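You operate a simulated robot arm through the tools that you are given. There is no shell and no other tool.

You are at the controls of a simulated robot arm. One attempt, no reset.

Task
Press test, lift the float to prove the pump dead, press reset, pump till 100 ml or less shows.

It is judged by the outcome, as a careful person would: the job done as asked, and still so three seconds after it is handed in. It fails if anything else is knocked over, pushed out of place, dropped, spilled or broken.

Robot
A 6-joint arm with a two-finger gripper, fixed in place. Base frame: the origin is at the foot of the arm, x ahead of it, y to its left, z up. Units: mm, degrees, N and s.
It reaches about 1298 mm from its shoulder. Its first joint turns from -149.0 to 149.0 degrees. Payload 1.57 kg.
The tool frame sits at the grasp point between the pads (the TCP): z along the fingers, y along the line on which they close. The tips reach 21 mm beyond it. Largest opening 70 mm; the body of the gripper starts 50 mm behind the TCP.
Orientation is that of the tool frame in the base frame, as [roll, pitch, yaw] about the fixed x, y, z axes, in that order (R = Rz(yaw) Ry(pitch) Rx(roll)). With the fingers straight down and closing along the base's y, the tool's x points along the base's -x, its y along +y and its z along -z.

Tools
- The arm moves only by the tool servo_tool. Its argument "motion" is one flat list of numbers, 7 for each row, row after row: the opening, from 0 (shut) to 1 (fully open), then the shift along the tool's x, y, z in m, then the turn, a rotation vector about the tool's x, y, z in degrees. In form: [hand, dx, dy, dz, wx, wy, wz, hand, dx, dy, dz, wx, wy, wz, ...]. A call has 1 to 20 rows; each row is the pose to reach, as a shift and turn from the pose commanded when the call began, along the tool's axes at that moment. Each row takes 0.2 s and may step no farther than 50 mm and 8.6 degrees from the row before; otherwise, or with a gripper value out of range, the whole call is refused. A pose out of reach is approached as far as the arm can. The call stops where the force on the tool passes 40 N (or 10 N more than at its start, if that is more) or the arm is blocked; 0.2 s more then pass. Each finger halts on what it meets, pressing with about 22 N; the grip force reading is that of the motor and also rises with nothing between the fingers. The clock runs only during rows and for 0.2 s after the last one: add rows that repeat a pose to give the fingers time. It gives the time, the measured TCP pose, the force on the tool (base axes), the opening and the grip force at its end, in the units of the frame above (readings bear some noise), with the torque about the TCP (base axes, N m) and any sound that the robot's microphone picked up.
- Cameras (640 x 400 px; columns grow to the right, rows downward): "scene" is fixed at [399.7, 498.1, 1289.8]; the picture's right is [-1.00, 0.04, 0.00], its down [0.01, 0.30, -0.95] and it looks along [-0.04, -0.95, -0.30] (base axes); focal length 328 px, centre (320, 200). "wrist" rides on the gripper at [79, 4, -81] in the tool frame; the picture's right is [-0.05, 1.00, 0.00], its down [-0.67, -0.04, -0.74] and it looks along [-0.74, -0.04, 0.67] (tool axes); focal length 256 px, centre (320, 200). There is no depth. A picture from a camera that has moved, and an enlarged one, comes with that camera's place and axes in the base frame and with its lens.
- capture(camera): a new picture of that camera. It takes no simulated time.
- raise_lower(by): slides the trunk up (or, below 0, down) by that many mm; the arm rides with it, the base frame stays. It gives what a move gives, with no picture.
- zoom(camera, box): a new picture of the part [left, top, right, bottom] of that camera's present view, enlarged. It takes no simulated time.
- job_done(): hands the job in; it is judged then, once.

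Places have to be worked out from the pictures, the camera data and where the tool is seen. Open the gripper and draw the arm clear of the work before you hand the job in, unless the task says otherwise.

The tools are called after ">>>" as name(argument=value, ...) on one line, values as JSON. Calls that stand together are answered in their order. servo_tool: Moves the arm, as the interface text tells. Its arguments: {"type":"object","properties":{"motion":{"type":"array"}},"required":["motion"]} The other tools are called the same way: raise_lower (by) slides the trunk up or down; capture (camera) takes a picture; zoom (camera, box) takes an enlarged picture of a part of a camera's view; job_done () hands the job in.

At the start:

```text
time: 0.0
ee_pos: [262.6, -622.3, 1089.7]
tcp_rot: [-179.9, -0.1, 179.9]
contact_force: [0.1, -1.0, 0.1]
moment: [0.0, -0.02, 0.03]
opening: 70.0
gripper_force: 0.1
trunk travel left (down, up): [-770.0, 200.0]
```

scene: 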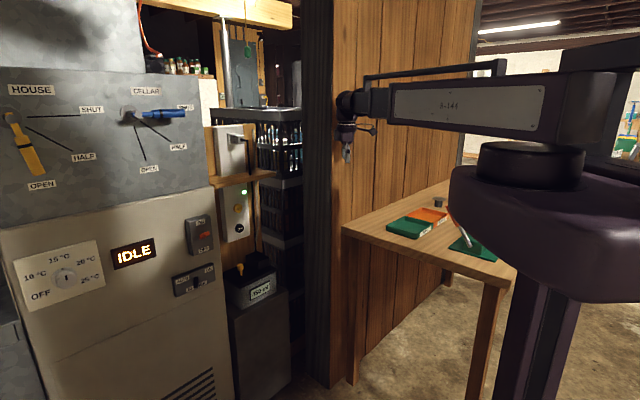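
wrist: 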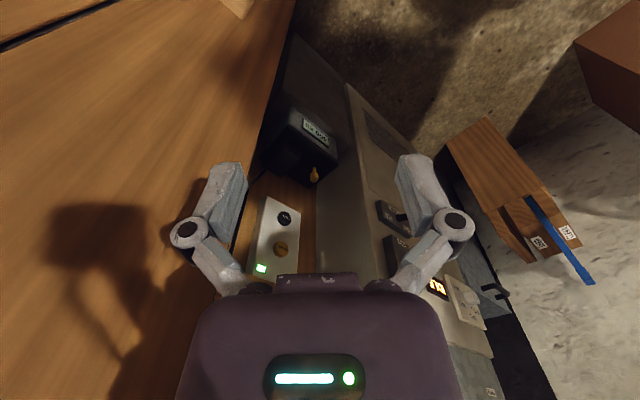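

I start by looking closer at the panel with test/reset buttons, the black box with the yellow float and the ml label.

>>> zoom(camera="scene", box=[180, 110, 320, 320])

>>> zoom(camera="wrist", box=[220, 90, 380, 290])

>>> zoom(camera="scene", box=[210, 170, 290, 220])

>>> zoom(camera="scene", box=[215, 250, 295, 310])

```text
1.90 times, centred on (250, 215) of scene
camera zoom: at [399.7, 498.1, 1289.8], right [-1.0, 0.04, 0.0], down [0.01, 0.3, -0.95], along [-0.04, -0.95, -0.3], focal length 624 px, centre (453, 171)
```

zoom: 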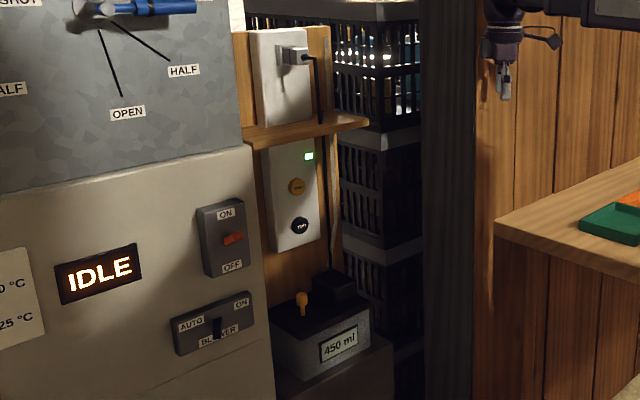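

```text
2.00 times, centred on (300, 190) of wrist
camera zoom: at [182.5, -618.8, 1170.3], right [0.05, 1.0, 0.0], down [0.67, -0.04, 0.74], along [0.74, -0.04, -0.67], focal length 512 px, centre (360, 220)
```

zoom: 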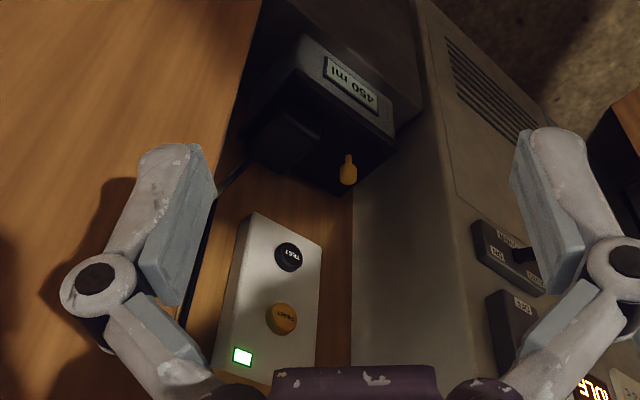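

```text
8.00 times, centred on (250, 195) of scene
camera zoom: at [399.7, 498.1, 1289.8], right [-1.0, 0.04, 0.0], down [0.01, 0.3, -0.95], along [-0.04, -0.95, -0.3], focal length 2621 px, centre (880, 240)
```

zoom: 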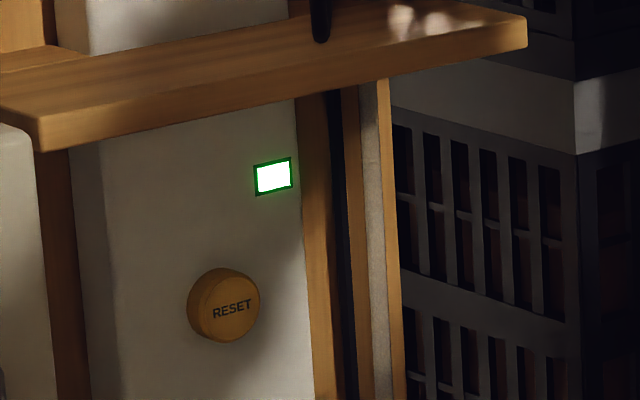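

```text
6.67 times, centred on (255, 280) of scene
camera zoom: at [399.7, 498.1, 1289.8], right [-1.0, 0.04, 0.0], down [0.01, 0.3, -0.95], along [-0.04, -0.95, -0.3], focal length 2184 px, centre (753, -333)
```

zoom: 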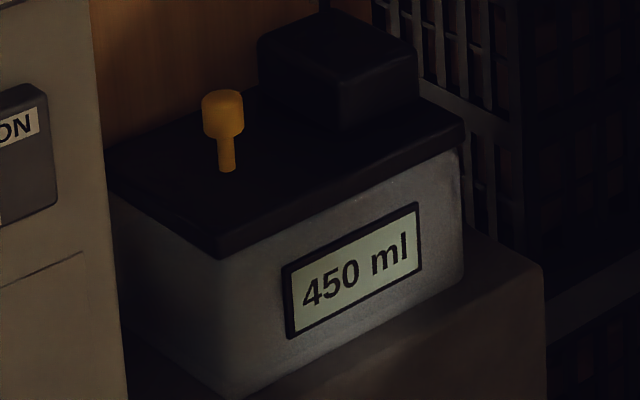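

The readings put RESET at about (671,-732,870), TEST at about (669,-732,785), and the yellow float knob at about (663,-661,650). The plate faces roughly (-0.7,0.7,0), so I back away from the wall and yaw the hand to look straight into the alcove.

>>> servo_tool(motion=[1, 0, 0.04, 0, 0, 0, 0, 1, -0.01, 0.08, 0, 0, 0, 7.5, 1, -0.02, 0.12, 0, 0, 0, 15, 1, -0.03, 0.16, 0, 0, 0, 22.5, 1, -0.04, 0.19, 0, 0, 0, 30, 1, -0.05, 0.21, 0, 0, 0, 37.5, 1, -0.06, 0.22, 0, 0, 0, 45, 1, -0.06, 0.22, 0, 0, 0, 45])

>>> capture(camera="wrist")

>>> capture(camera="scene")

```text
time: 1.8
ee_pos: [322.6, -404.6, 1088.6]
tcp_rot: [180.0, 0.0, 134.9]
contact_force: [0.6, 0.0, 0.8]
moment: [0.03, 0.03, 0.0]
opening: 69.9
gripper_force: 0.1
trunk travel left (down, up): [-770.0, 200.0]
```

```text
taken
camera wrist: at [269.4, -346.2, 1170.5], right [0.74, 0.67, 0.0], down [0.45, -0.5, 0.74], along [0.5, -0.55, -0.67], focal length 256 px, centre (320, 200)
```

wrist: 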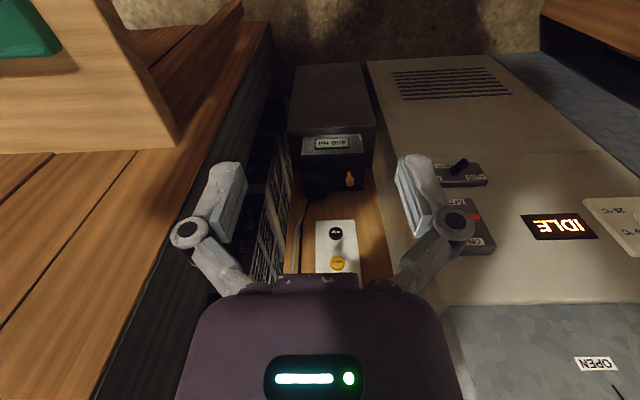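

```text
taken
```

scene: 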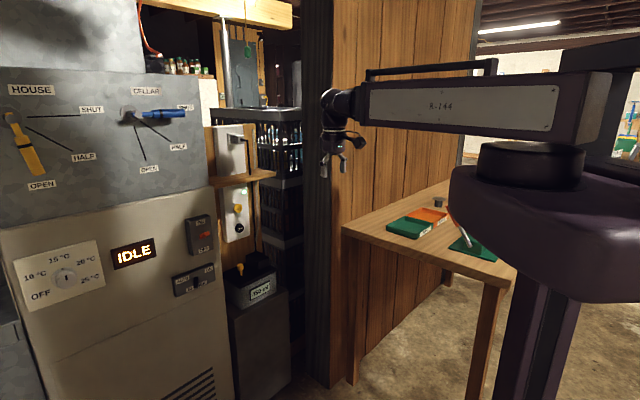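

The view is good: the plate, pump and furnace all face close to this heading. I lower the trunk 200 mm to bring the hand toward button height, and then look again.

>>> raise_lower(by=-200)

>>> capture(camera="wrist")

>>> capture(camera="scene")

```text
time: 4.0
ee_pos: [321.9, -405.7, 889.8]
tcp_rot: [179.9, -0.1, 135.0]
contact_force: [-0.3, 0.0, 0.0]
moment: [0.0, 0.0, -0.01]
opening: 70.1
gripper_force: 0.0
trunk travel left (down, up): [-570.0, 400.0]
```

```text
taken
camera wrist: at [269.4, -346.3, 970.5], right [0.74, 0.67, 0.0], down [0.45, -0.5, 0.74], along [0.5, -0.55, -0.67], focal length 256 px, centre (320, 200)
```

wrist: 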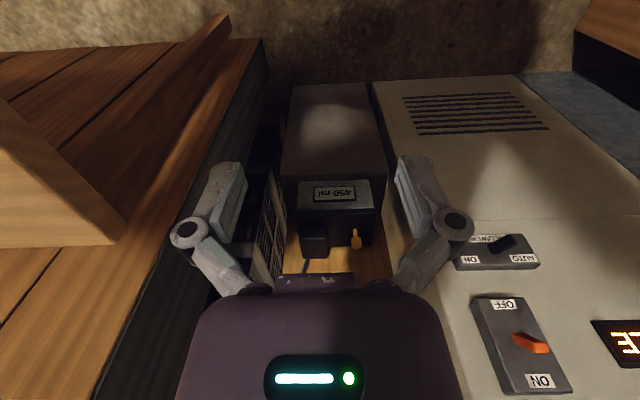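

```text
taken
```

scene: 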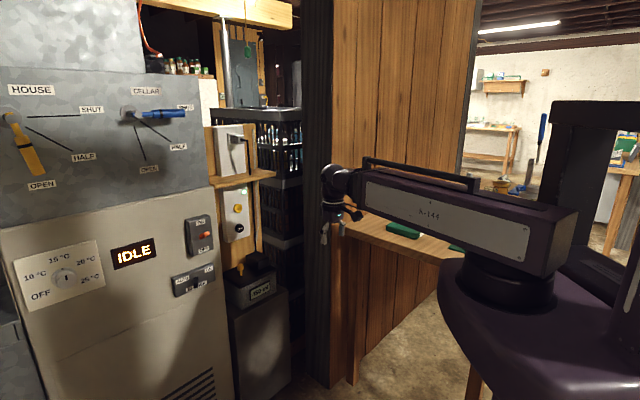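

I check how the arm's links sit relative to the table before going lower.

>>> zoom(camera="scene", box=[320, 80, 640, 400])

>>> zoom(camera="wrist", box=[230, 60, 430, 280])

```text
1.25 times, centred on (480, 240) of scene
camera zoom: at [399.7, 498.1, 1289.8], right [-1.0, 0.04, 0.0], down [0.01, 0.3, -0.95], along [-0.04, -0.95, -0.3], focal length 410 px, centre (120, 150)
```

zoom: 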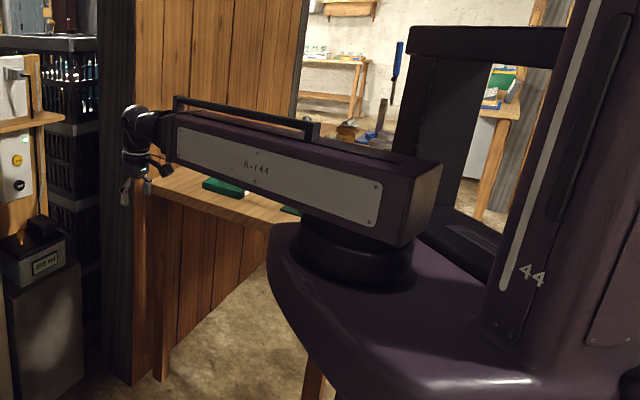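

```text
1.82 times, centred on (330, 170) of wrist
camera zoom: at [269.4, -346.3, 970.5], right [0.74, 0.67, 0.0], down [0.45, -0.5, 0.74], along [0.5, -0.55, -0.67], focal length 465 px, centre (302, 254)
```

zoom: 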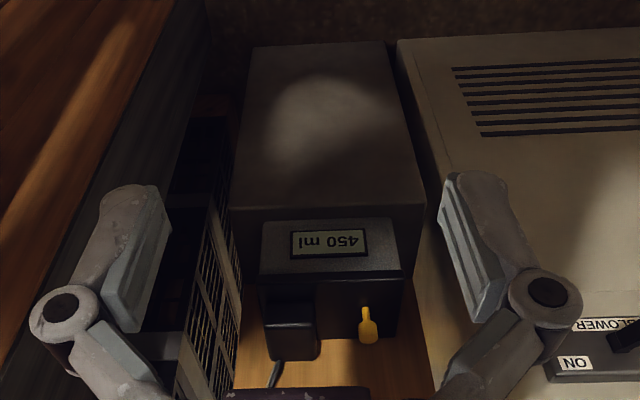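

The arm is a straight ram over the shoulder with the trunk behind, so it should run out beside the table edge. I tilt the hand forward 50° in place so the wrist camera looks level at the plate and shelf.

>>> servo_tool(motion=[1, 0, 0, 0, 0, -8.4, 0, 1, 0, 0, 0, 0, -16.8, 0, 1, 0, 0, 0, 0, -25.2, 0, 1, 0, 0, 0, 0, -33.6, 0, 1, 0, 0, 0, 0, -42, 0, 1, 0, 0, 0, 0, -50, 0, 1, 0, 0, 0, 0, -50, 0])

>>> capture(camera="wrist")

>>> capture(camera="scene")

>>> zoom(camera="wrist", box=[230, 120, 430, 340])

```text
time: 5.6
ee_pos: [393.9, -523.7, 955.6]
tcp_rot: [179.9, 49.9, 135.0]
contact_force: [0.1, 1.2, 1.0]
moment: [0.0, 0.0, -0.02]
opening: 69.9
gripper_force: 0.0
out of reach, approached as far as the arm can: row 1, 2, 3, 4, 5, 6, 7
trunk travel left (down, up): [-570.0, 400.0]
```

```text
taken
camera wrist: at [316.5, -441.9, 947.0], right [0.73, 0.68, 0.04], down [-0.13, 0.07, 0.99], along [0.67, -0.73, 0.14], focal length 256 px, centre (320, 200)
```

wrist: 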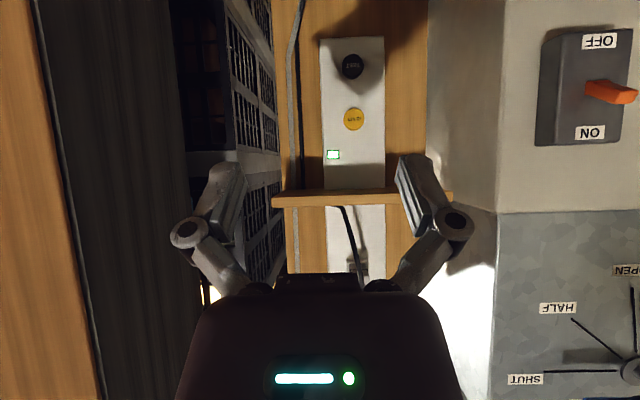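

```text
taken
```

scene: 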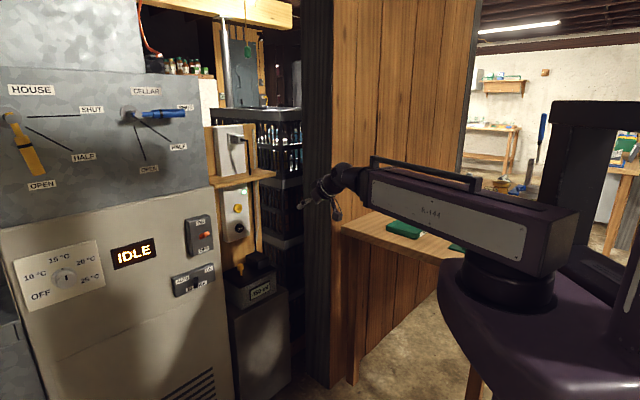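

```text
1.82 times, centred on (330, 230) of wrist
camera zoom: at [316.5, -441.9, 947.0], right [0.73, 0.68, 0.04], down [-0.13, 0.07, 0.99], along [0.67, -0.73, 0.14], focal length 465 px, centre (302, 146)
```

zoom: 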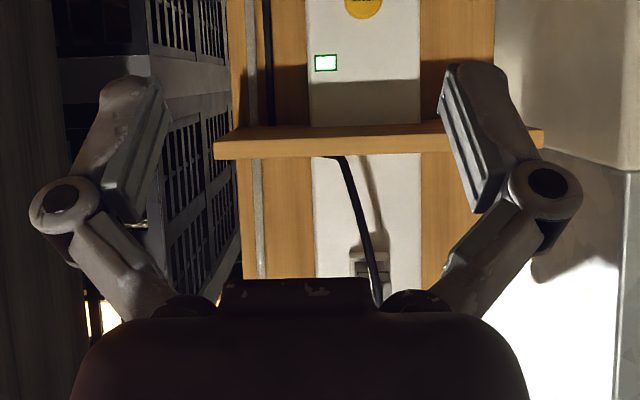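

Shelf front edge is about 78 mm proud of the buttons at z≈998, the furnace side is at d≈+90, and everything faces exactly 45°. The last pose clipped at the arm's minimum reach, so I move outward and sideways, away from the wall end, with the fingers closing for the presses.

>>> servo_tool(motion=[0.8, -0.0162, 0.004, 0.0256, 0, 0, 0, 0.6, -0.0325, 0.008, 0.0511, 0, 0, 0, 0.4, -0.0487, 0.012, 0.0767, 0, 0, 0, 0.2, -0.065, 0.016, 0.1022, 0, 0, 0, 0, -0.0812, 0.02, 0.1278, 0, 0, 0, 0, -0.0812, 0.02, 0.1278, 0, 0, 0])

>>> capture(camera="wrist")

>>> capture(camera="scene")

```text
time: 7.0
ee_pos: [512.2, -618.6, 955.0]
tcp_rot: [180.0, 49.9, 134.9]
contact_force: [0.7, -0.1, -0.2]
moment: [0.02, -0.01, 0.02]
opening: 0.0
gripper_force: 21.9
out of reach, approached as far as the arm can: row 2, 3, 4, 5, 6
trunk travel left (down, up): [-570.0, 400.0]
```

```text
taken
camera wrist: at [434.1, -537.0, 946.9], right [0.73, 0.68, 0.04], down [-0.12, 0.07, 0.99], along [0.67, -0.73, 0.14], focal length 256 px, centre (320, 200)
```

wrist: 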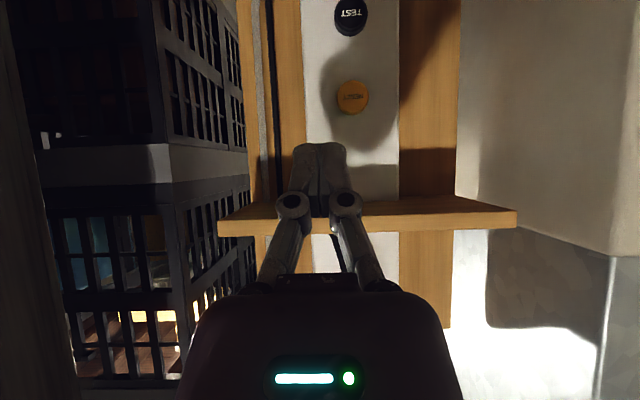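

```text
taken
```

scene: 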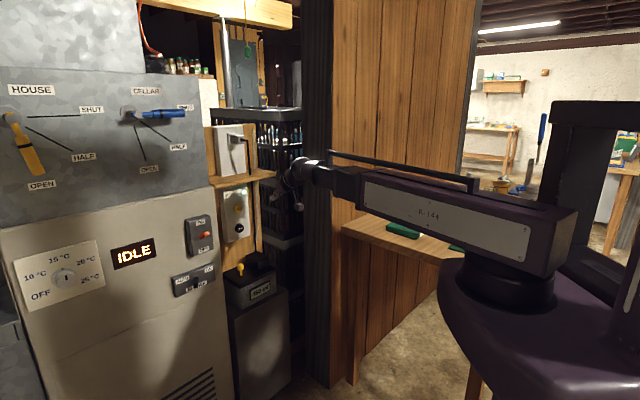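

The ram stays level, so height comes from the trunk and wrist tilt (wrist centre about 183 mm behind the TCP). I lower the trunk 236 mm, keeping clear of the pump, to bring the hand to TEST height.

>>> raise_lower(by=-236)

>>> capture(camera="scene")

>>> capture(camera="wrist")

```text
time: 9.4
ee_pos: [511.1, -619.0, 719.4]
tcp_rot: [180.0, 49.9, 135.0]
contact_force: [-0.8, 0.4, 0.7]
moment: [-0.02, 0.02, -0.01]
opening: 0.1
gripper_force: 22.0
trunk travel left (down, up): [-334.0, 636.0]
```

```text
taken
```

scene: 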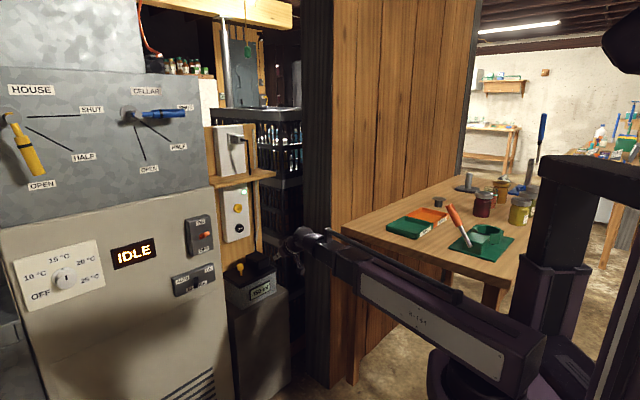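

```text
taken
camera wrist: at [433.8, -537.0, 711.0], right [0.73, 0.68, 0.04], down [-0.12, 0.07, 0.99], along [0.67, -0.73, 0.14], focal length 256 px, centre (320, 200)
```

wrist: 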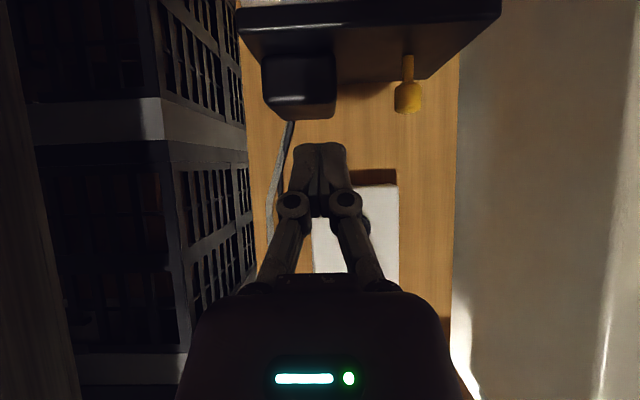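

The arm and table are well clear, and the knob estimate (d≈0, f≈936, z≈653) holds up. Now I tilt the hand to 75° and shift sideways in line with TEST.

>>> servo_tool(motion=[0, -0.0264, 0.01, -0.0024, 0, -8.33, 0, 0, -0.0526, 0.02, -0.0083, 0, -16.67, 0, 0, -0.0774, 0.031, -0.0177, 0, -25, 0, 0, -0.0774, 0.031, -0.0177, 0, -25, 0])

>>> capture(camera="wrist")

>>> zoom(camera="scene", box=[200, 160, 320, 320])

```text
time: 10.4
ee_pos: [561.6, -624.0, 789.9]
tcp_rot: [179.9, 74.8, 135.0]
contact_force: [0.8, -0.1, 0.2]
moment: [0.01, 0.01, -0.02]
opening: 0.0
gripper_force: 22.3
trunk travel left (down, up): [-334.0, 636.0]
```

```text
taken
camera wrist: at [493.4, -551.6, 735.2], right [0.72, 0.7, 0.05], down [-0.41, 0.36, 0.84], along [0.56, -0.62, 0.54], focal length 256 px, centre (320, 200)
```

wrist: 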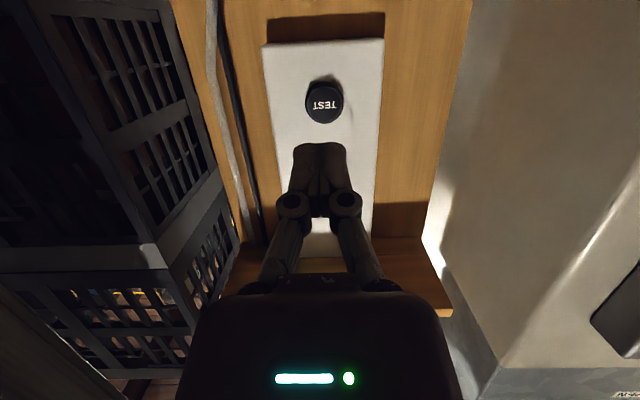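

```text
2.50 times, centred on (260, 240) of scene
camera zoom: at [399.7, 498.1, 1289.8], right [-1.0, 0.04, 0.0], down [0.01, 0.3, -0.95], along [-0.04, -0.95, -0.3], focal length 819 px, centre (470, 100)
```

zoom: 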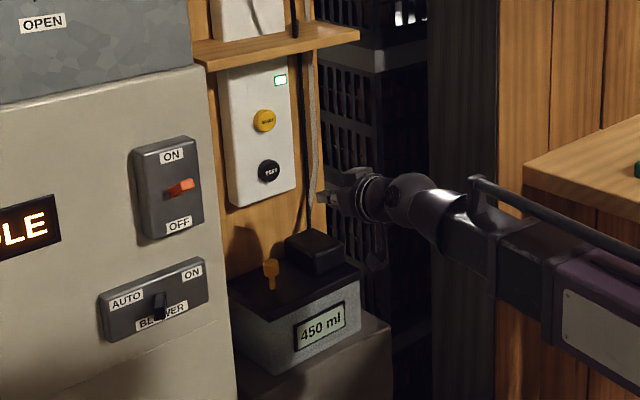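

TEST lines up with the hand (d −44 both, button z≈787, tip z≈785). I advance straight to about 17 mm short of the button.

>>> servo_tool(motion=[0, -0.0078, 0, 0.029, 0, 0, 0, 0, -0.0155, 0, 0.058, 0, 0, 0, 0, -0.0233, 0, 0.0869, 0, 0, 0, 0, -0.0298, 0, 0.1111, 0, 0, 0, 0, -0.0298, 0, 0.1111, 0, 0, 0])

>>> capture(camera="wrist")

>>> zoom(camera="scene", box=[215, 180, 295, 240])

```text
time: 11.6
ee_pos: [641.3, -703.7, 790.7]
tcp_rot: [-180.0, 74.8, 135.0]
contact_force: [0.0, -0.2, 0.1]
moment: [0.05, 0.0, -0.01]
opening: 0.2
gripper_force: 21.6
trunk travel left (down, up): [-334.0, 636.0]
```

```text
taken
camera wrist: at [574.8, -631.8, 735.1], right [0.72, 0.7, 0.05], down [-0.41, 0.36, 0.84], along [0.57, -0.62, 0.54], focal length 256 px, centre (320, 200)
```

wrist: 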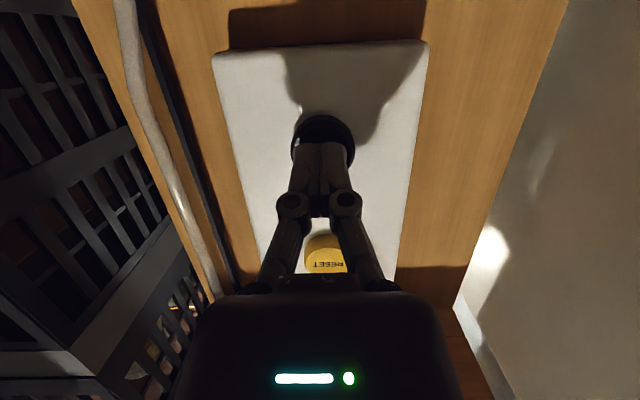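

```text
6.67 times, centred on (255, 210) of scene
camera zoom: at [399.7, 498.1, 1289.8], right [-1.0, 0.04, 0.0], down [0.01, 0.3, -0.95], along [-0.04, -0.95, -0.3], focal length 2184 px, centre (753, 133)
```

zoom: 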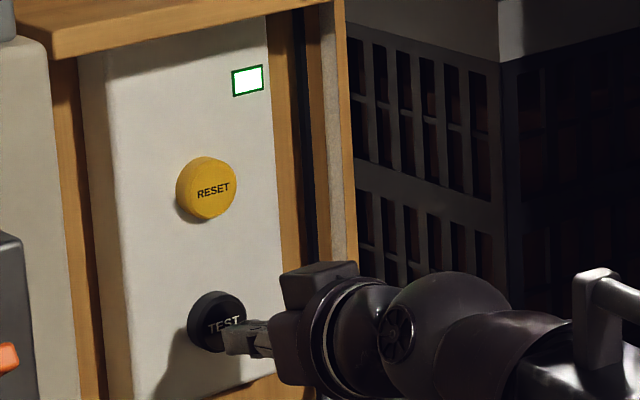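

The tip is right in front of TEST. I press in slowly along the plate normal with small steps, relying on the force stop.

>>> servo_tool(motion=[0, -0.001, 0, 0.0039, 0, 0, 0, 0, -0.0021, 0, 0.0077, 0, 0, 0, 0, -0.0028, 0, 0.0106, 0, 0, 0, 0, -0.0034, 0, 0.0126, 0, 0, 0, 0, -0.0039, 0, 0.0145, 0, 0, 0, 0, -0.0044, 0, 0.0164, 0, 0, 0, 0, -0.0049, 0, 0.0184, 0, 0, 0])

>>> zoom(camera="scene", box=[215, 180, 295, 240])

>>> capture(camera="wrist")

```text
time: 13.2
ee_pos: [652.9, -716.8, 790.9]
tcp_rot: [-179.9, 74.8, 135.0]
contact_force: [-6.2, 11.5, -1.3]
moment: [-0.02, -0.03, 0.04]
opening: 5.8
gripper_force: 28.3
trunk travel left (down, up): [-334.0, 636.0]
heard: click
```

```text
6.67 times, centred on (255, 210) of scene
camera zoom: at [399.7, 498.1, 1289.8], right [-1.0, 0.04, 0.0], down [0.01, 0.3, -0.95], along [-0.04, -0.95, -0.3], focal length 2184 px, centre (753, 133)
```

zoom: 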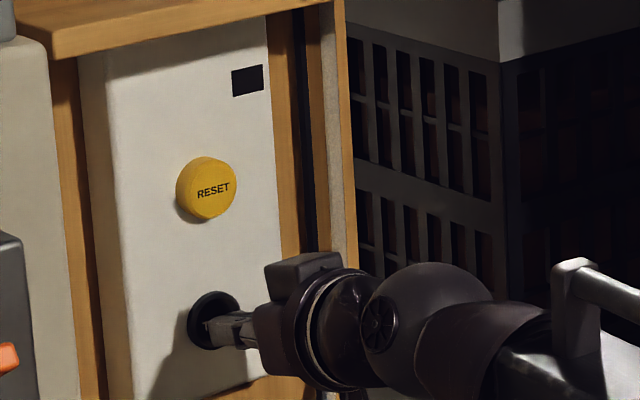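

```text
taken
camera wrist: at [585.5, -644.6, 735.6], right [0.72, 0.7, 0.05], down [-0.41, 0.36, 0.84], along [0.57, -0.62, 0.54], focal length 256 px, centre (320, 200)
```

wrist: 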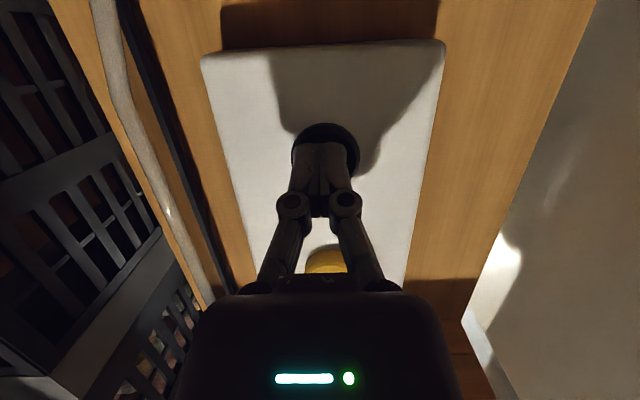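

TEST clicked and the green lamp went out. I back off along the normal, then tilt down to 40°, shift to the knob's line (d≈0) and open the fingers to about 50 mm, all in front of the pump.

>>> servo_tool(motion=[0, 0.0089, 0, -0.0333, 0, 0, 0, 0, 0.0179, 0, -0.0667, 0, 0, 0, 0, 0.0268, 0, -0.1, 0, 0, 0, 0, 0.0357, 0, -0.1333, 0, 0, 0, 0.7, 0.058, 0.009, -0.1347, 0, 7, 0, 0.7, 0.0799, 0.018, -0.1387, 0, 14, 0, 0.7, 0.1013, 0.027, -0.1454, 0, 21, 0, 0.7, 0.1216, 0.036, -0.1548, 0, 28, 0, 0.7, 0.1406, 0.044, -0.1665, 0, 35, 0, 0.7, 0.1406, 0.044, -0.1665, 0, 35, 0])

>>> capture(camera="wrist")

>>> zoom(camera="scene", box=[200, 160, 320, 320])

```text
time: 15.4
ee_pos: [545.3, -546.8, 696.8]
tcp_rot: [-180.0, 39.7, 135.1]
contact_force: [-0.3, 0.8, -0.2]
moment: [0.0, 0.01, -0.01]
opening: 48.9
gripper_force: 0.0
trunk travel left (down, up): [-334.0, 636.0]
```

```text
taken
camera wrist: at [467.5, -465.9, 707.8], right [0.74, 0.68, 0.03], down [0.0, -0.05, 1.0], along [0.68, -0.73, -0.04], focal length 256 px, centre (320, 200)
```

wrist: 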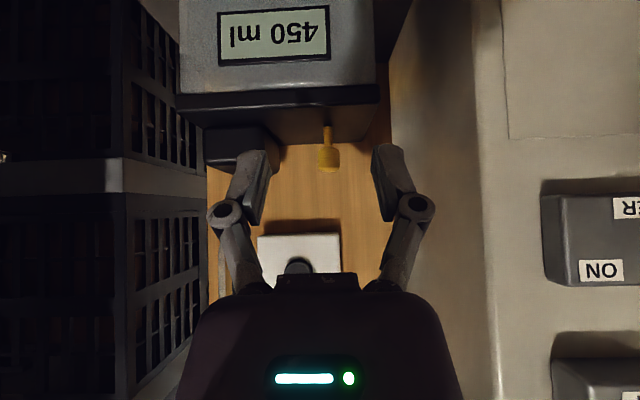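

```text
2.50 times, centred on (260, 240) of scene
camera zoom: at [399.7, 498.1, 1289.8], right [-1.0, 0.04, 0.0], down [0.01, 0.3, -0.95], along [-0.04, -0.95, -0.3], focal length 819 px, centre (470, 100)
```

zoom: 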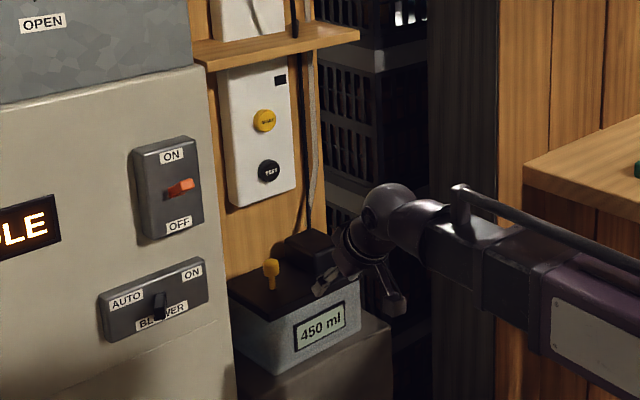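

The float hand is lined up (knob d≈1.5, TCP d≈−1). Lowering the trunk 42 mm sets the TCP at the knob head height, with fingertips still about 14 mm above the lid.

>>> raise_lower(by=-42)

>>> servo_tool(motion=[0.7, -0.025, 0.001, 0.0208, 0, 0, 0, 0.7, -0.05, 0.002, 0.0415, 0, 0, 0, 0.7, -0.075, 0.0025, 0.0623, 0, 0, 0, 0.7, -0.0846, 0.0025, 0.0703, 0, 0, 0, 0.7, -0.0846, 0.0025, 0.0703, 0, 0, 0])

>>> capture(camera="wrist")

>>> zoom(camera="scene", box=[215, 240, 295, 300])

```text
time: 16.3
ee_pos: [545.1, -548.3, 654.3]
tcp_rot: [-179.9, 39.9, 135.0]
contact_force: [-0.2, -0.1, 0.1]
moment: [0.03, -0.02, 0.02]
opening: 49.2
gripper_force: 0.0
trunk travel left (down, up): [-292.0, 678.0]
```

```text
time: 17.5
ee_pos: [624.3, -625.1, 655.1]
tcp_rot: [-180.0, 39.8, 135.0]
contact_force: [0.1, 0.7, -0.9]
moment: [-0.02, 0.03, 0.01]
opening: 48.9
gripper_force: 0.1
trunk travel left (down, up): [-292.0, 678.0]
```

```text
taken
camera wrist: at [547.4, -542.4, 665.8], right [0.74, 0.68, 0.03], down [0.0, -0.05, 1.0], along [0.68, -0.73, -0.04], focal length 256 px, centre (320, 200)
```

wrist: 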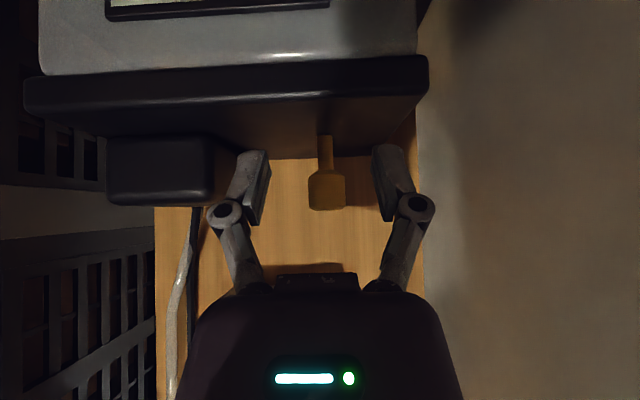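

```text
6.67 times, centred on (255, 270) of scene
camera zoom: at [399.7, 498.1, 1289.8], right [-1.0, 0.04, 0.0], down [0.01, 0.3, -0.95], along [-0.04, -0.95, -0.3], focal length 2184 px, centre (753, -267)
```

zoom: 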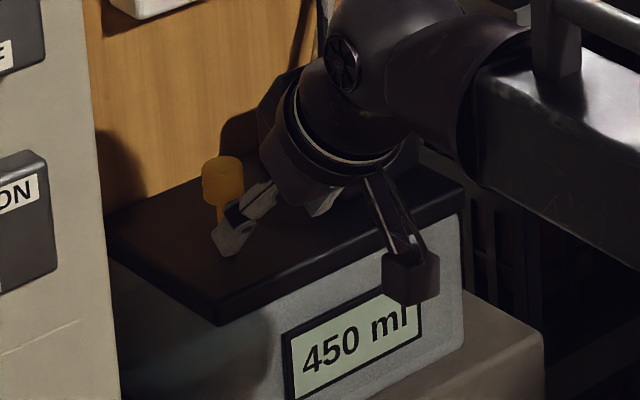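

The knob sits centred between the fingers and the camera pod clears the pump lid. I advance the last 52 mm so the pads straddle the knob head.

>>> servo_tool(motion=[0.7, -0.0135, 0.001, 0.0112, 0, 0, 0, 0.7, -0.027, 0.002, 0.0223, 0, 0, 0, 0.7, -0.0404, 0.002, 0.0335, 0, 0, 0, 0.7, -0.0404, 0.002, 0.0335, 0, 0, 0])

>>> capture(camera="wrist")

>>> zoom(camera="scene", box=[215, 240, 295, 300])

```text
time: 18.5
ee_pos: [663.3, -660.8, 654.5]
tcp_rot: [180.0, 39.8, 134.9]
contact_force: [0.1, 0.2, 1.4]
moment: [-0.02, 0.02, 0.02]
opening: 49.1
gripper_force: 0.1
trunk travel left (down, up): [-292.0, 678.0]
```

```text
taken
camera wrist: at [585.7, -578.9, 665.8], right [0.73, 0.68, 0.03], down [0.0, -0.05, 1.0], along [0.68, -0.73, -0.04], focal length 256 px, centre (320, 200)
```

wrist: 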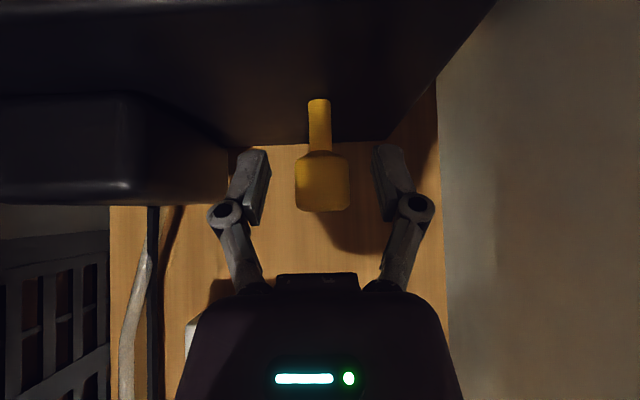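

```text
6.67 times, centred on (255, 270) of scene
camera zoom: at [399.7, 498.1, 1289.8], right [-1.0, 0.04, 0.0], down [0.01, 0.3, -0.95], along [-0.04, -0.95, -0.3], focal length 2184 px, centre (753, -267)
```

zoom: 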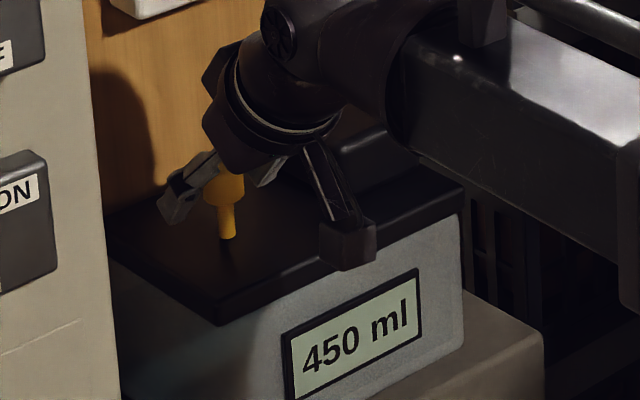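

The knob head is centred between the pads at the right depth. I close the grip on it without moving.

>>> servo_tool(motion=[0.5, 0, 0, 0, 0, 0, 0, 0.3, 0, 0, 0, 0, 0, 0, 0, 0, 0, 0, 0, 0, 0, 0, 0, 0, 0, 0, 0, 0])

>>> capture(camera="wrist")

```text
time: 19.5
ee_pos: [662.7, -660.0, 654.3]
tcp_rot: [179.9, 39.8, 135.0]
contact_force: [3.4, 6.8, 0.7]
moment: [0.07, -0.05, 0.02]
opening: 22.1
gripper_force: 32.1
trunk travel left (down, up): [-292.0, 678.0]
```

```text
taken
camera wrist: at [586.1, -578.1, 666.0], right [0.73, 0.68, 0.03], down [0.0, -0.05, 1.0], along [0.68, -0.73, -0.04], focal length 256 px, centre (320, 200)
```

wrist: 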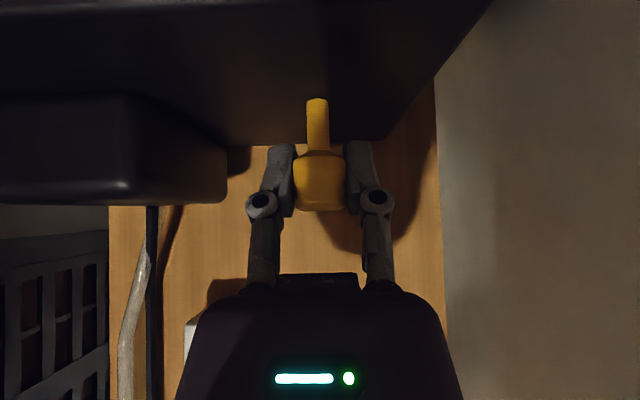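

Gripped at 22 mm with a small sideways load. I lift 10 mm with the trunk and watch force and display.

>>> raise_lower(by=10)

>>> capture(camera="wrist")

>>> zoom(camera="scene", box=[215, 240, 295, 300])

```text
time: 20.1
ee_pos: [663.2, -659.7, 663.7]
tcp_rot: [-180.0, 39.7, 135.0]
contact_force: [6.3, 10.1, 0.0]
moment: [0.07, 0.02, -0.01]
opening: 22.1
gripper_force: 31.7
trunk travel left (down, up): [-302.0, 668.0]
```

```text
taken
camera wrist: at [586.1, -578.1, 675.9], right [0.73, 0.68, 0.03], down [0.0, -0.05, 1.0], along [0.68, -0.73, -0.04], focal length 256 px, centre (320, 200)
```

wrist: 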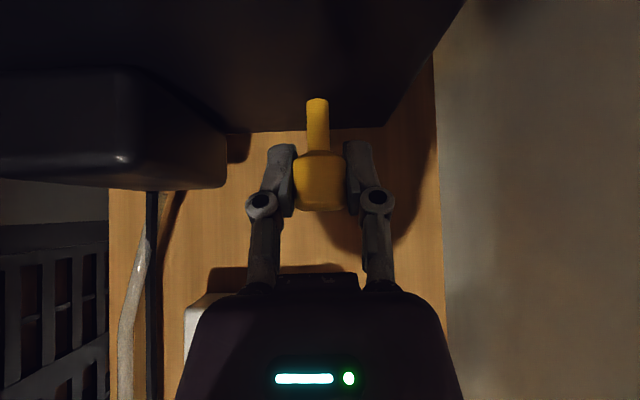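

```text
6.67 times, centred on (255, 270) of scene
camera zoom: at [399.7, 498.1, 1289.8], right [-1.0, 0.04, 0.0], down [0.01, 0.3, -0.95], along [-0.04, -0.95, -0.3], focal length 2184 px, centre (753, -267)
```

zoom: 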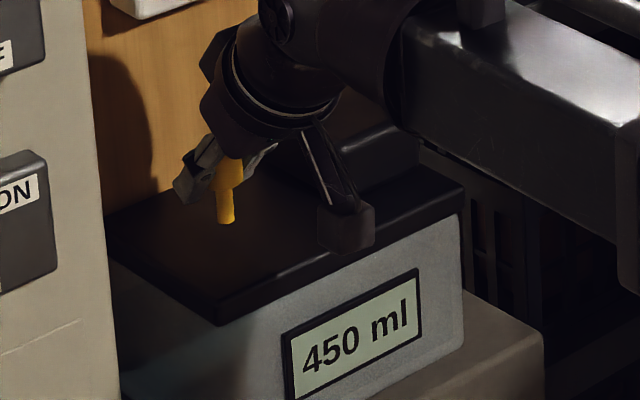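

The float rises with the hand with no vertical load, and the sideways load shows that it is guided. I ease 1.5 mm toward the load, then lift 6 mm more.

>>> servo_tool(motion=[0, 0, 0.0015, 0, 0, 0, 0, 0, 0, 0.0015, 0, 0, 0, 0])

>>> raise_lower(by=6)

>>> zoom(camera="scene", box=[215, 240, 295, 300])

>>> capture(camera="wrist")

```text
time: 20.7
ee_pos: [663.0, -658.5, 665.1]
tcp_rot: [-179.9, 39.8, 134.9]
contact_force: [0.8, 5.6, 0.0]
moment: [0.08, 0.04, -0.01]
opening: 22.2
gripper_force: 32.3
trunk travel left (down, up): [-302.0, 668.0]
```

```text
time: 21.2
ee_pos: [663.0, -660.8, 671.4]
tcp_rot: [179.9, 39.9, 134.9]
contact_force: [-2.7, 2.3, -0.1]
moment: [0.05, 0.05, -0.01]
opening: 22.0
gripper_force: 32.4
trunk travel left (down, up): [-308.0, 662.0]
```

```text
6.67 times, centred on (255, 270) of scene
camera zoom: at [399.7, 498.1, 1289.8], right [-1.0, 0.04, 0.0], down [0.01, 0.3, -0.95], along [-0.04, -0.95, -0.3], focal length 2184 px, centre (753, -267)
```

zoom: 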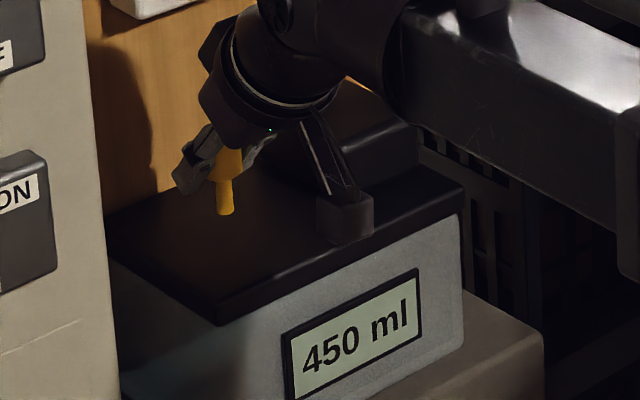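

```text
taken
camera wrist: at [586.2, -578.1, 682.0], right [0.74, 0.68, 0.03], down [0.0, -0.05, 1.0], along [0.68, -0.73, -0.04], focal length 256 px, centre (320, 200)
```

wrist: 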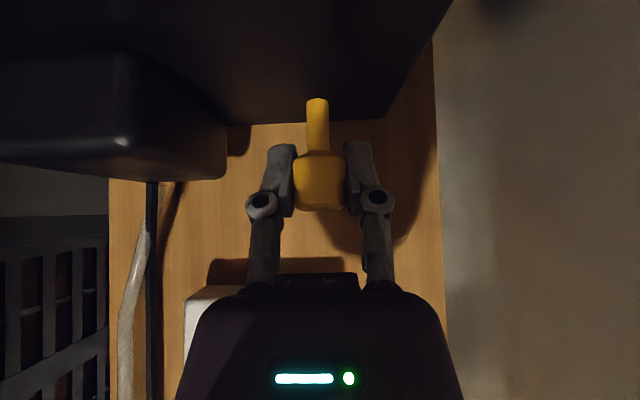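

Still 450 ml, with 16 mm of lift and no end stop felt yet. I raise another 6 mm and hold a moment to prove the pump doesn't run.

>>> raise_lower(by=6)

>>> servo_tool(motion=[0, 0, 0, 0, 0, 0, 0, 0, 0, 0, 0, 0, 0, 0, 0, 0, 0, 0, 0, 0, 0, 0, 0, 0, 0, 0, 0, 0, 0, 0, 0, 0, 0, 0, 0])

>>> zoom(camera="scene", box=[215, 240, 295, 300])

>>> capture(camera="wrist")

```text
time: 21.8
ee_pos: [663.9, -659.8, 672.6]
tcp_rot: [-180.0, 39.4, 134.9]
contact_force: [-8.5, 5.3, -31.1]
moment: [0.03, 0.06, 0.0]
opening: 22.0
gripper_force: 31.9
trunk travel left (down, up): [-314.0, 656.0]
```

```text
time: 23.0
ee_pos: [663.5, -660.3, 673.6]
tcp_rot: [-180.0, 39.5, 134.9]
contact_force: [-9.6, 5.5, -29.3]
moment: [0.06, 0.08, 0.03]
opening: 22.0
gripper_force: 31.9
trunk travel left (down, up): [-314.0, 656.0]
```

```text
6.67 times, centred on (255, 270) of scene
camera zoom: at [399.7, 498.1, 1289.8], right [-1.0, 0.04, 0.0], down [0.01, 0.3, -0.95], along [-0.04, -0.95, -0.3], focal length 2184 px, centre (753, -267)
```

zoom: 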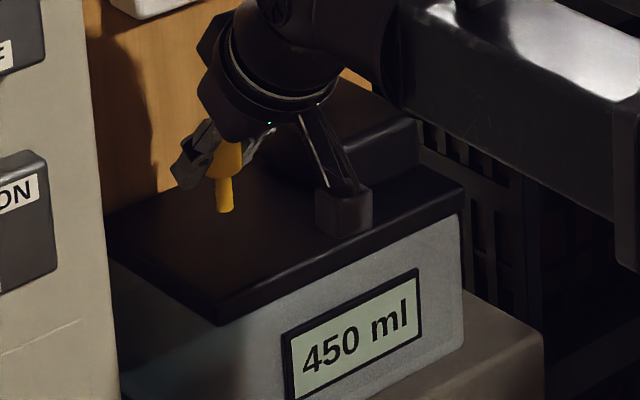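

```text
taken
camera wrist: at [586.7, -578.5, 686.0], right [0.74, 0.68, 0.03], down [0.0, -0.05, 1.0], along [0.68, -0.73, -0.04], focal length 256 px, centre (320, 200)
```

wrist: 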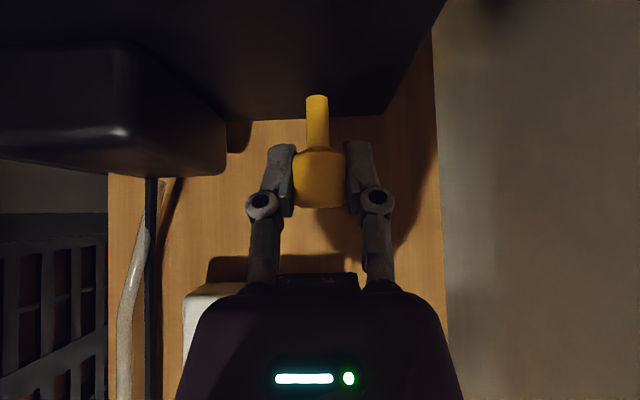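

The end stop is at about 18 mm of lift. The display stays at 450 ml with the float fully up and no motor sound, so the pump is dead. I ease the float back down.

>>> raise_lower(by=-5)

>>> raise_lower(by=-15)

>>> zoom(camera="scene", box=[215, 240, 295, 300])

```text
time: 23.5
ee_pos: [663.4, -659.7, 673.4]
tcp_rot: [-180.0, 40.0, 135.0]
contact_force: [-6.0, 2.9, -0.2]
moment: [0.04, 0.08, 0.03]
opening: 22.1
gripper_force: 31.6
trunk travel left (down, up): [-309.0, 661.0]
```

```text
time: 24.1
ee_pos: [663.2, -660.2, 655.8]
tcp_rot: [180.0, 39.9, 135.1]
contact_force: [-1.9, -0.4, -0.4]
moment: [-0.33, -0.28, 0.04]
opening: 22.0
gripper_force: 32.4
trunk travel left (down, up): [-294.0, 676.0]
```

```text
6.67 times, centred on (255, 270) of scene
camera zoom: at [399.7, 498.1, 1289.8], right [-1.0, 0.04, 0.0], down [0.01, 0.3, -0.95], along [-0.04, -0.95, -0.3], focal length 2184 px, centre (753, -267)
```

zoom: 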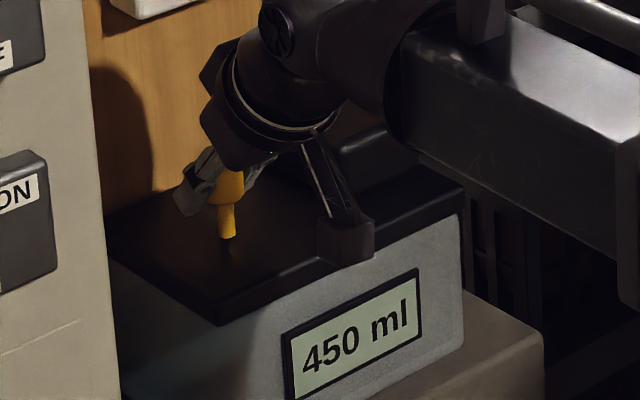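

The float is back at its seat. I open the fingers and withdraw straight back along the approach line.

>>> servo_tool(motion=[0.7, 0, 0, 0, 0, 0, 0, 0.7, 0, 0, 0, 0, 0, 0, 0.7, 0.0252, 0, -0.021, 0, 0, 0, 0.7, 0.0505, 0, -0.0419, 0, 0, 0, 0.7, 0.0757, 0, -0.0629, 0, 0, 0, 0.7, 0.101, 0, -0.0838, 0, 0, 0, 0.7, 0.1262, 0, -0.1048, 0, 0, 0, 0.7, 0.1262, 0, -0.1048, 0, 0, 0])

>>> capture(camera="wrist")

>>> zoom(camera="scene", box=[215, 240, 295, 300])

```text
time: 25.9
ee_pos: [547.8, -545.3, 656.2]
tcp_rot: [180.0, 39.6, 135.0]
contact_force: [-0.1, -0.5, -0.4]
moment: [0.0, -0.01, 0.01]
opening: 49.2
gripper_force: 0.0
trunk travel left (down, up): [-294.0, 676.0]
```

```text
taken
camera wrist: at [471.2, -463.3, 667.9], right [0.73, 0.68, 0.03], down [0.0, -0.05, 1.0], along [0.68, -0.73, -0.04], focal length 256 px, centre (320, 200)
```

wrist: 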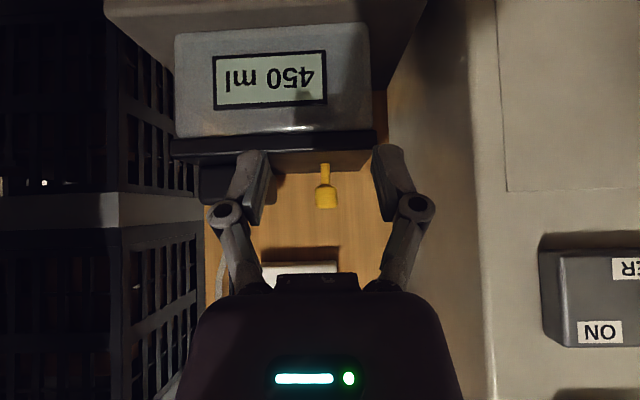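

```text
6.67 times, centred on (255, 270) of scene
camera zoom: at [399.7, 498.1, 1289.8], right [-1.0, 0.04, 0.0], down [0.01, 0.3, -0.95], along [-0.04, -0.95, -0.3], focal length 2184 px, centre (753, -267)
```

zoom: 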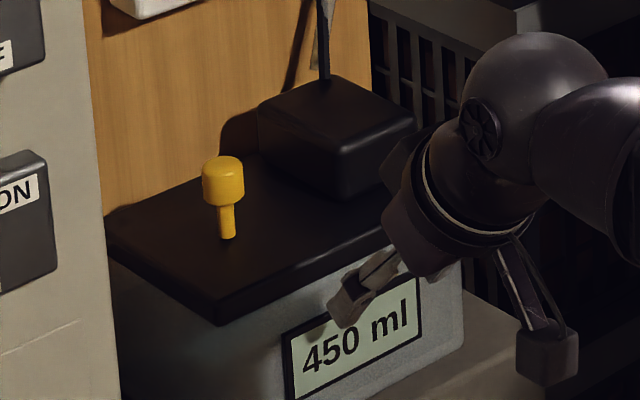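

The float is untouched and seated, the display reads 450 ml. I tilt back up to 75°, shift to the buttons' line with fingers closing, then raise the trunk 126 mm to RESET height.

>>> servo_tool(motion=[0.5, -0.0223, -0.009, -0.0015, 0, -7, 0, 0.3, -0.0443, -0.018, -0.0056, 0, -14, 0, 0.1, -0.0656, -0.027, -0.0125, 0, -21, 0, 0, -0.0858, -0.036, -0.0218, 0, -28, 0, 0, -0.1048, -0.0458, -0.0336, 0, -35, 0, 0, -0.1048, -0.0458, -0.0336, 0, -35, 0])

>>> raise_lower(by=126)

>>> capture(camera="wrist")

>>> capture(camera="scene")

```text
time: 27.3
ee_pos: [556.6, -620.3, 750.8]
tcp_rot: [179.9, 74.9, 134.9]
contact_force: [-0.3, 0.1, 0.3]
moment: [-0.02, 0.02, 0.01]
opening: 0.0
gripper_force: 22.2
out of reach, approached as far as the arm can: row 3, 4
trunk travel left (down, up): [-294.0, 676.0]
```

```text
time: 28.9
ee_pos: [557.4, -620.3, 876.0]
tcp_rot: [180.0, 74.8, 135.0]
contact_force: [0.8, 0.0, 0.2]
moment: [-0.01, -0.01, 0.0]
opening: 0.0
gripper_force: 22.0
trunk travel left (down, up): [-420.0, 550.0]
```

```text
taken
camera wrist: at [489.2, -548.0, 821.1], right [0.72, 0.7, 0.05], down [-0.41, 0.36, 0.84], along [0.56, -0.62, 0.54], focal length 256 px, centre (320, 200)
```

wrist: 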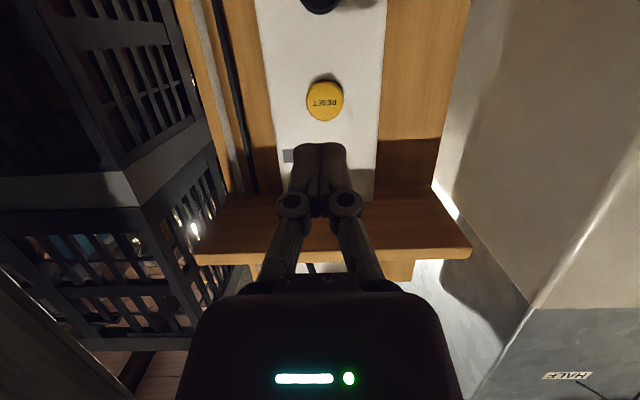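

```text
taken
```

scene: 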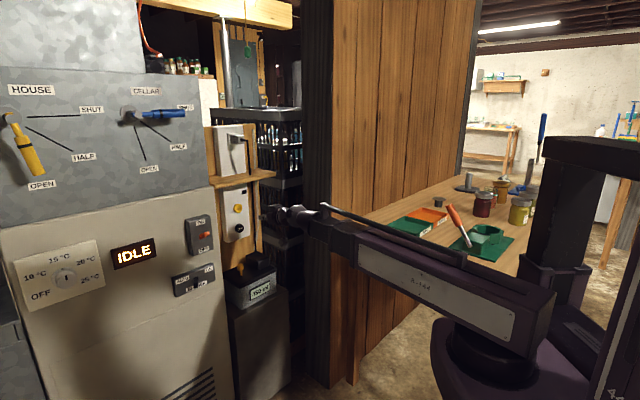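

RESET is aligned (button z≈872, tip z≈870, d −44), and the hand clears the shelf by over 50 mm. I advance to about 12 mm short, then press slowly.

>>> servo_tool(motion=[0, -0.0078, 0, 0.029, 0, 0, 0, 0, -0.0155, 0, 0.058, 0, 0, 0, 0, -0.0233, 0, 0.0869, 0, 0, 0, 0, -0.0305, 0, 0.1138, 0, 0, 0, 0, -0.0305, 0, 0.1138, 0, 0, 0])

>>> servo_tool(motion=[0, -0.001, 0, 0.0039, 0, 0, 0, 0, -0.0021, 0, 0.0077, 0, 0, 0, 0, -0.0028, 0, 0.0106, 0, 0, 0, 0, -0.0034, 0, 0.0126, 0, 0, 0, 0, -0.0039, 0, 0.0145, 0, 0, 0, 0, -0.0044, 0, 0.0164, 0, 0, 0, 0, -0.0049, 0, 0.0184, 0, 0, 0])

>>> zoom(camera="scene", box=[215, 180, 295, 240])

>>> capture(camera="wrist")

```text
time: 30.1
ee_pos: [641.0, -701.2, 876.3]
tcp_rot: [179.9, 74.8, 134.9]
contact_force: [0.6, -0.6, 0.6]
moment: [-0.02, 0.02, -0.02]
opening: 0.1
gripper_force: 21.7
trunk travel left (down, up): [-420.0, 550.0]
```

```text
time: 31.7
ee_pos: [652.3, -716.2, 877.0]
tcp_rot: [179.9, 74.6, 134.9]
contact_force: [-5.7, 7.5, -2.4]
moment: [0.02, 0.03, 0.0]
opening: 6.2
gripper_force: 28.3
trunk travel left (down, up): [-420.0, 550.0]
heard: click
```

```text
6.67 times, centred on (255, 210) of scene
camera zoom: at [399.7, 498.1, 1289.8], right [-1.0, 0.04, 0.0], down [0.01, 0.3, -0.95], along [-0.04, -0.95, -0.3], focal length 2184 px, centre (753, 133)
```

zoom: 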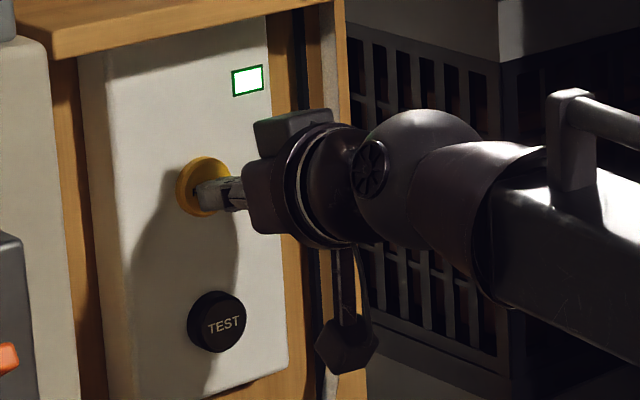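

```text
taken
camera wrist: at [585.5, -643.3, 821.4], right [0.72, 0.7, 0.05], down [-0.41, 0.36, 0.84], along [0.57, -0.62, 0.54], focal length 256 px, centre (320, 200)
```

wrist: 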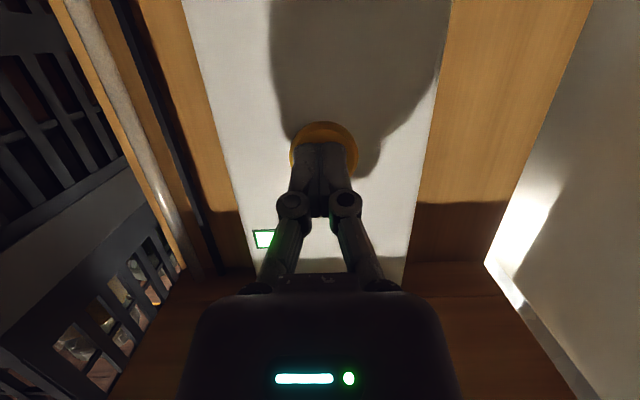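

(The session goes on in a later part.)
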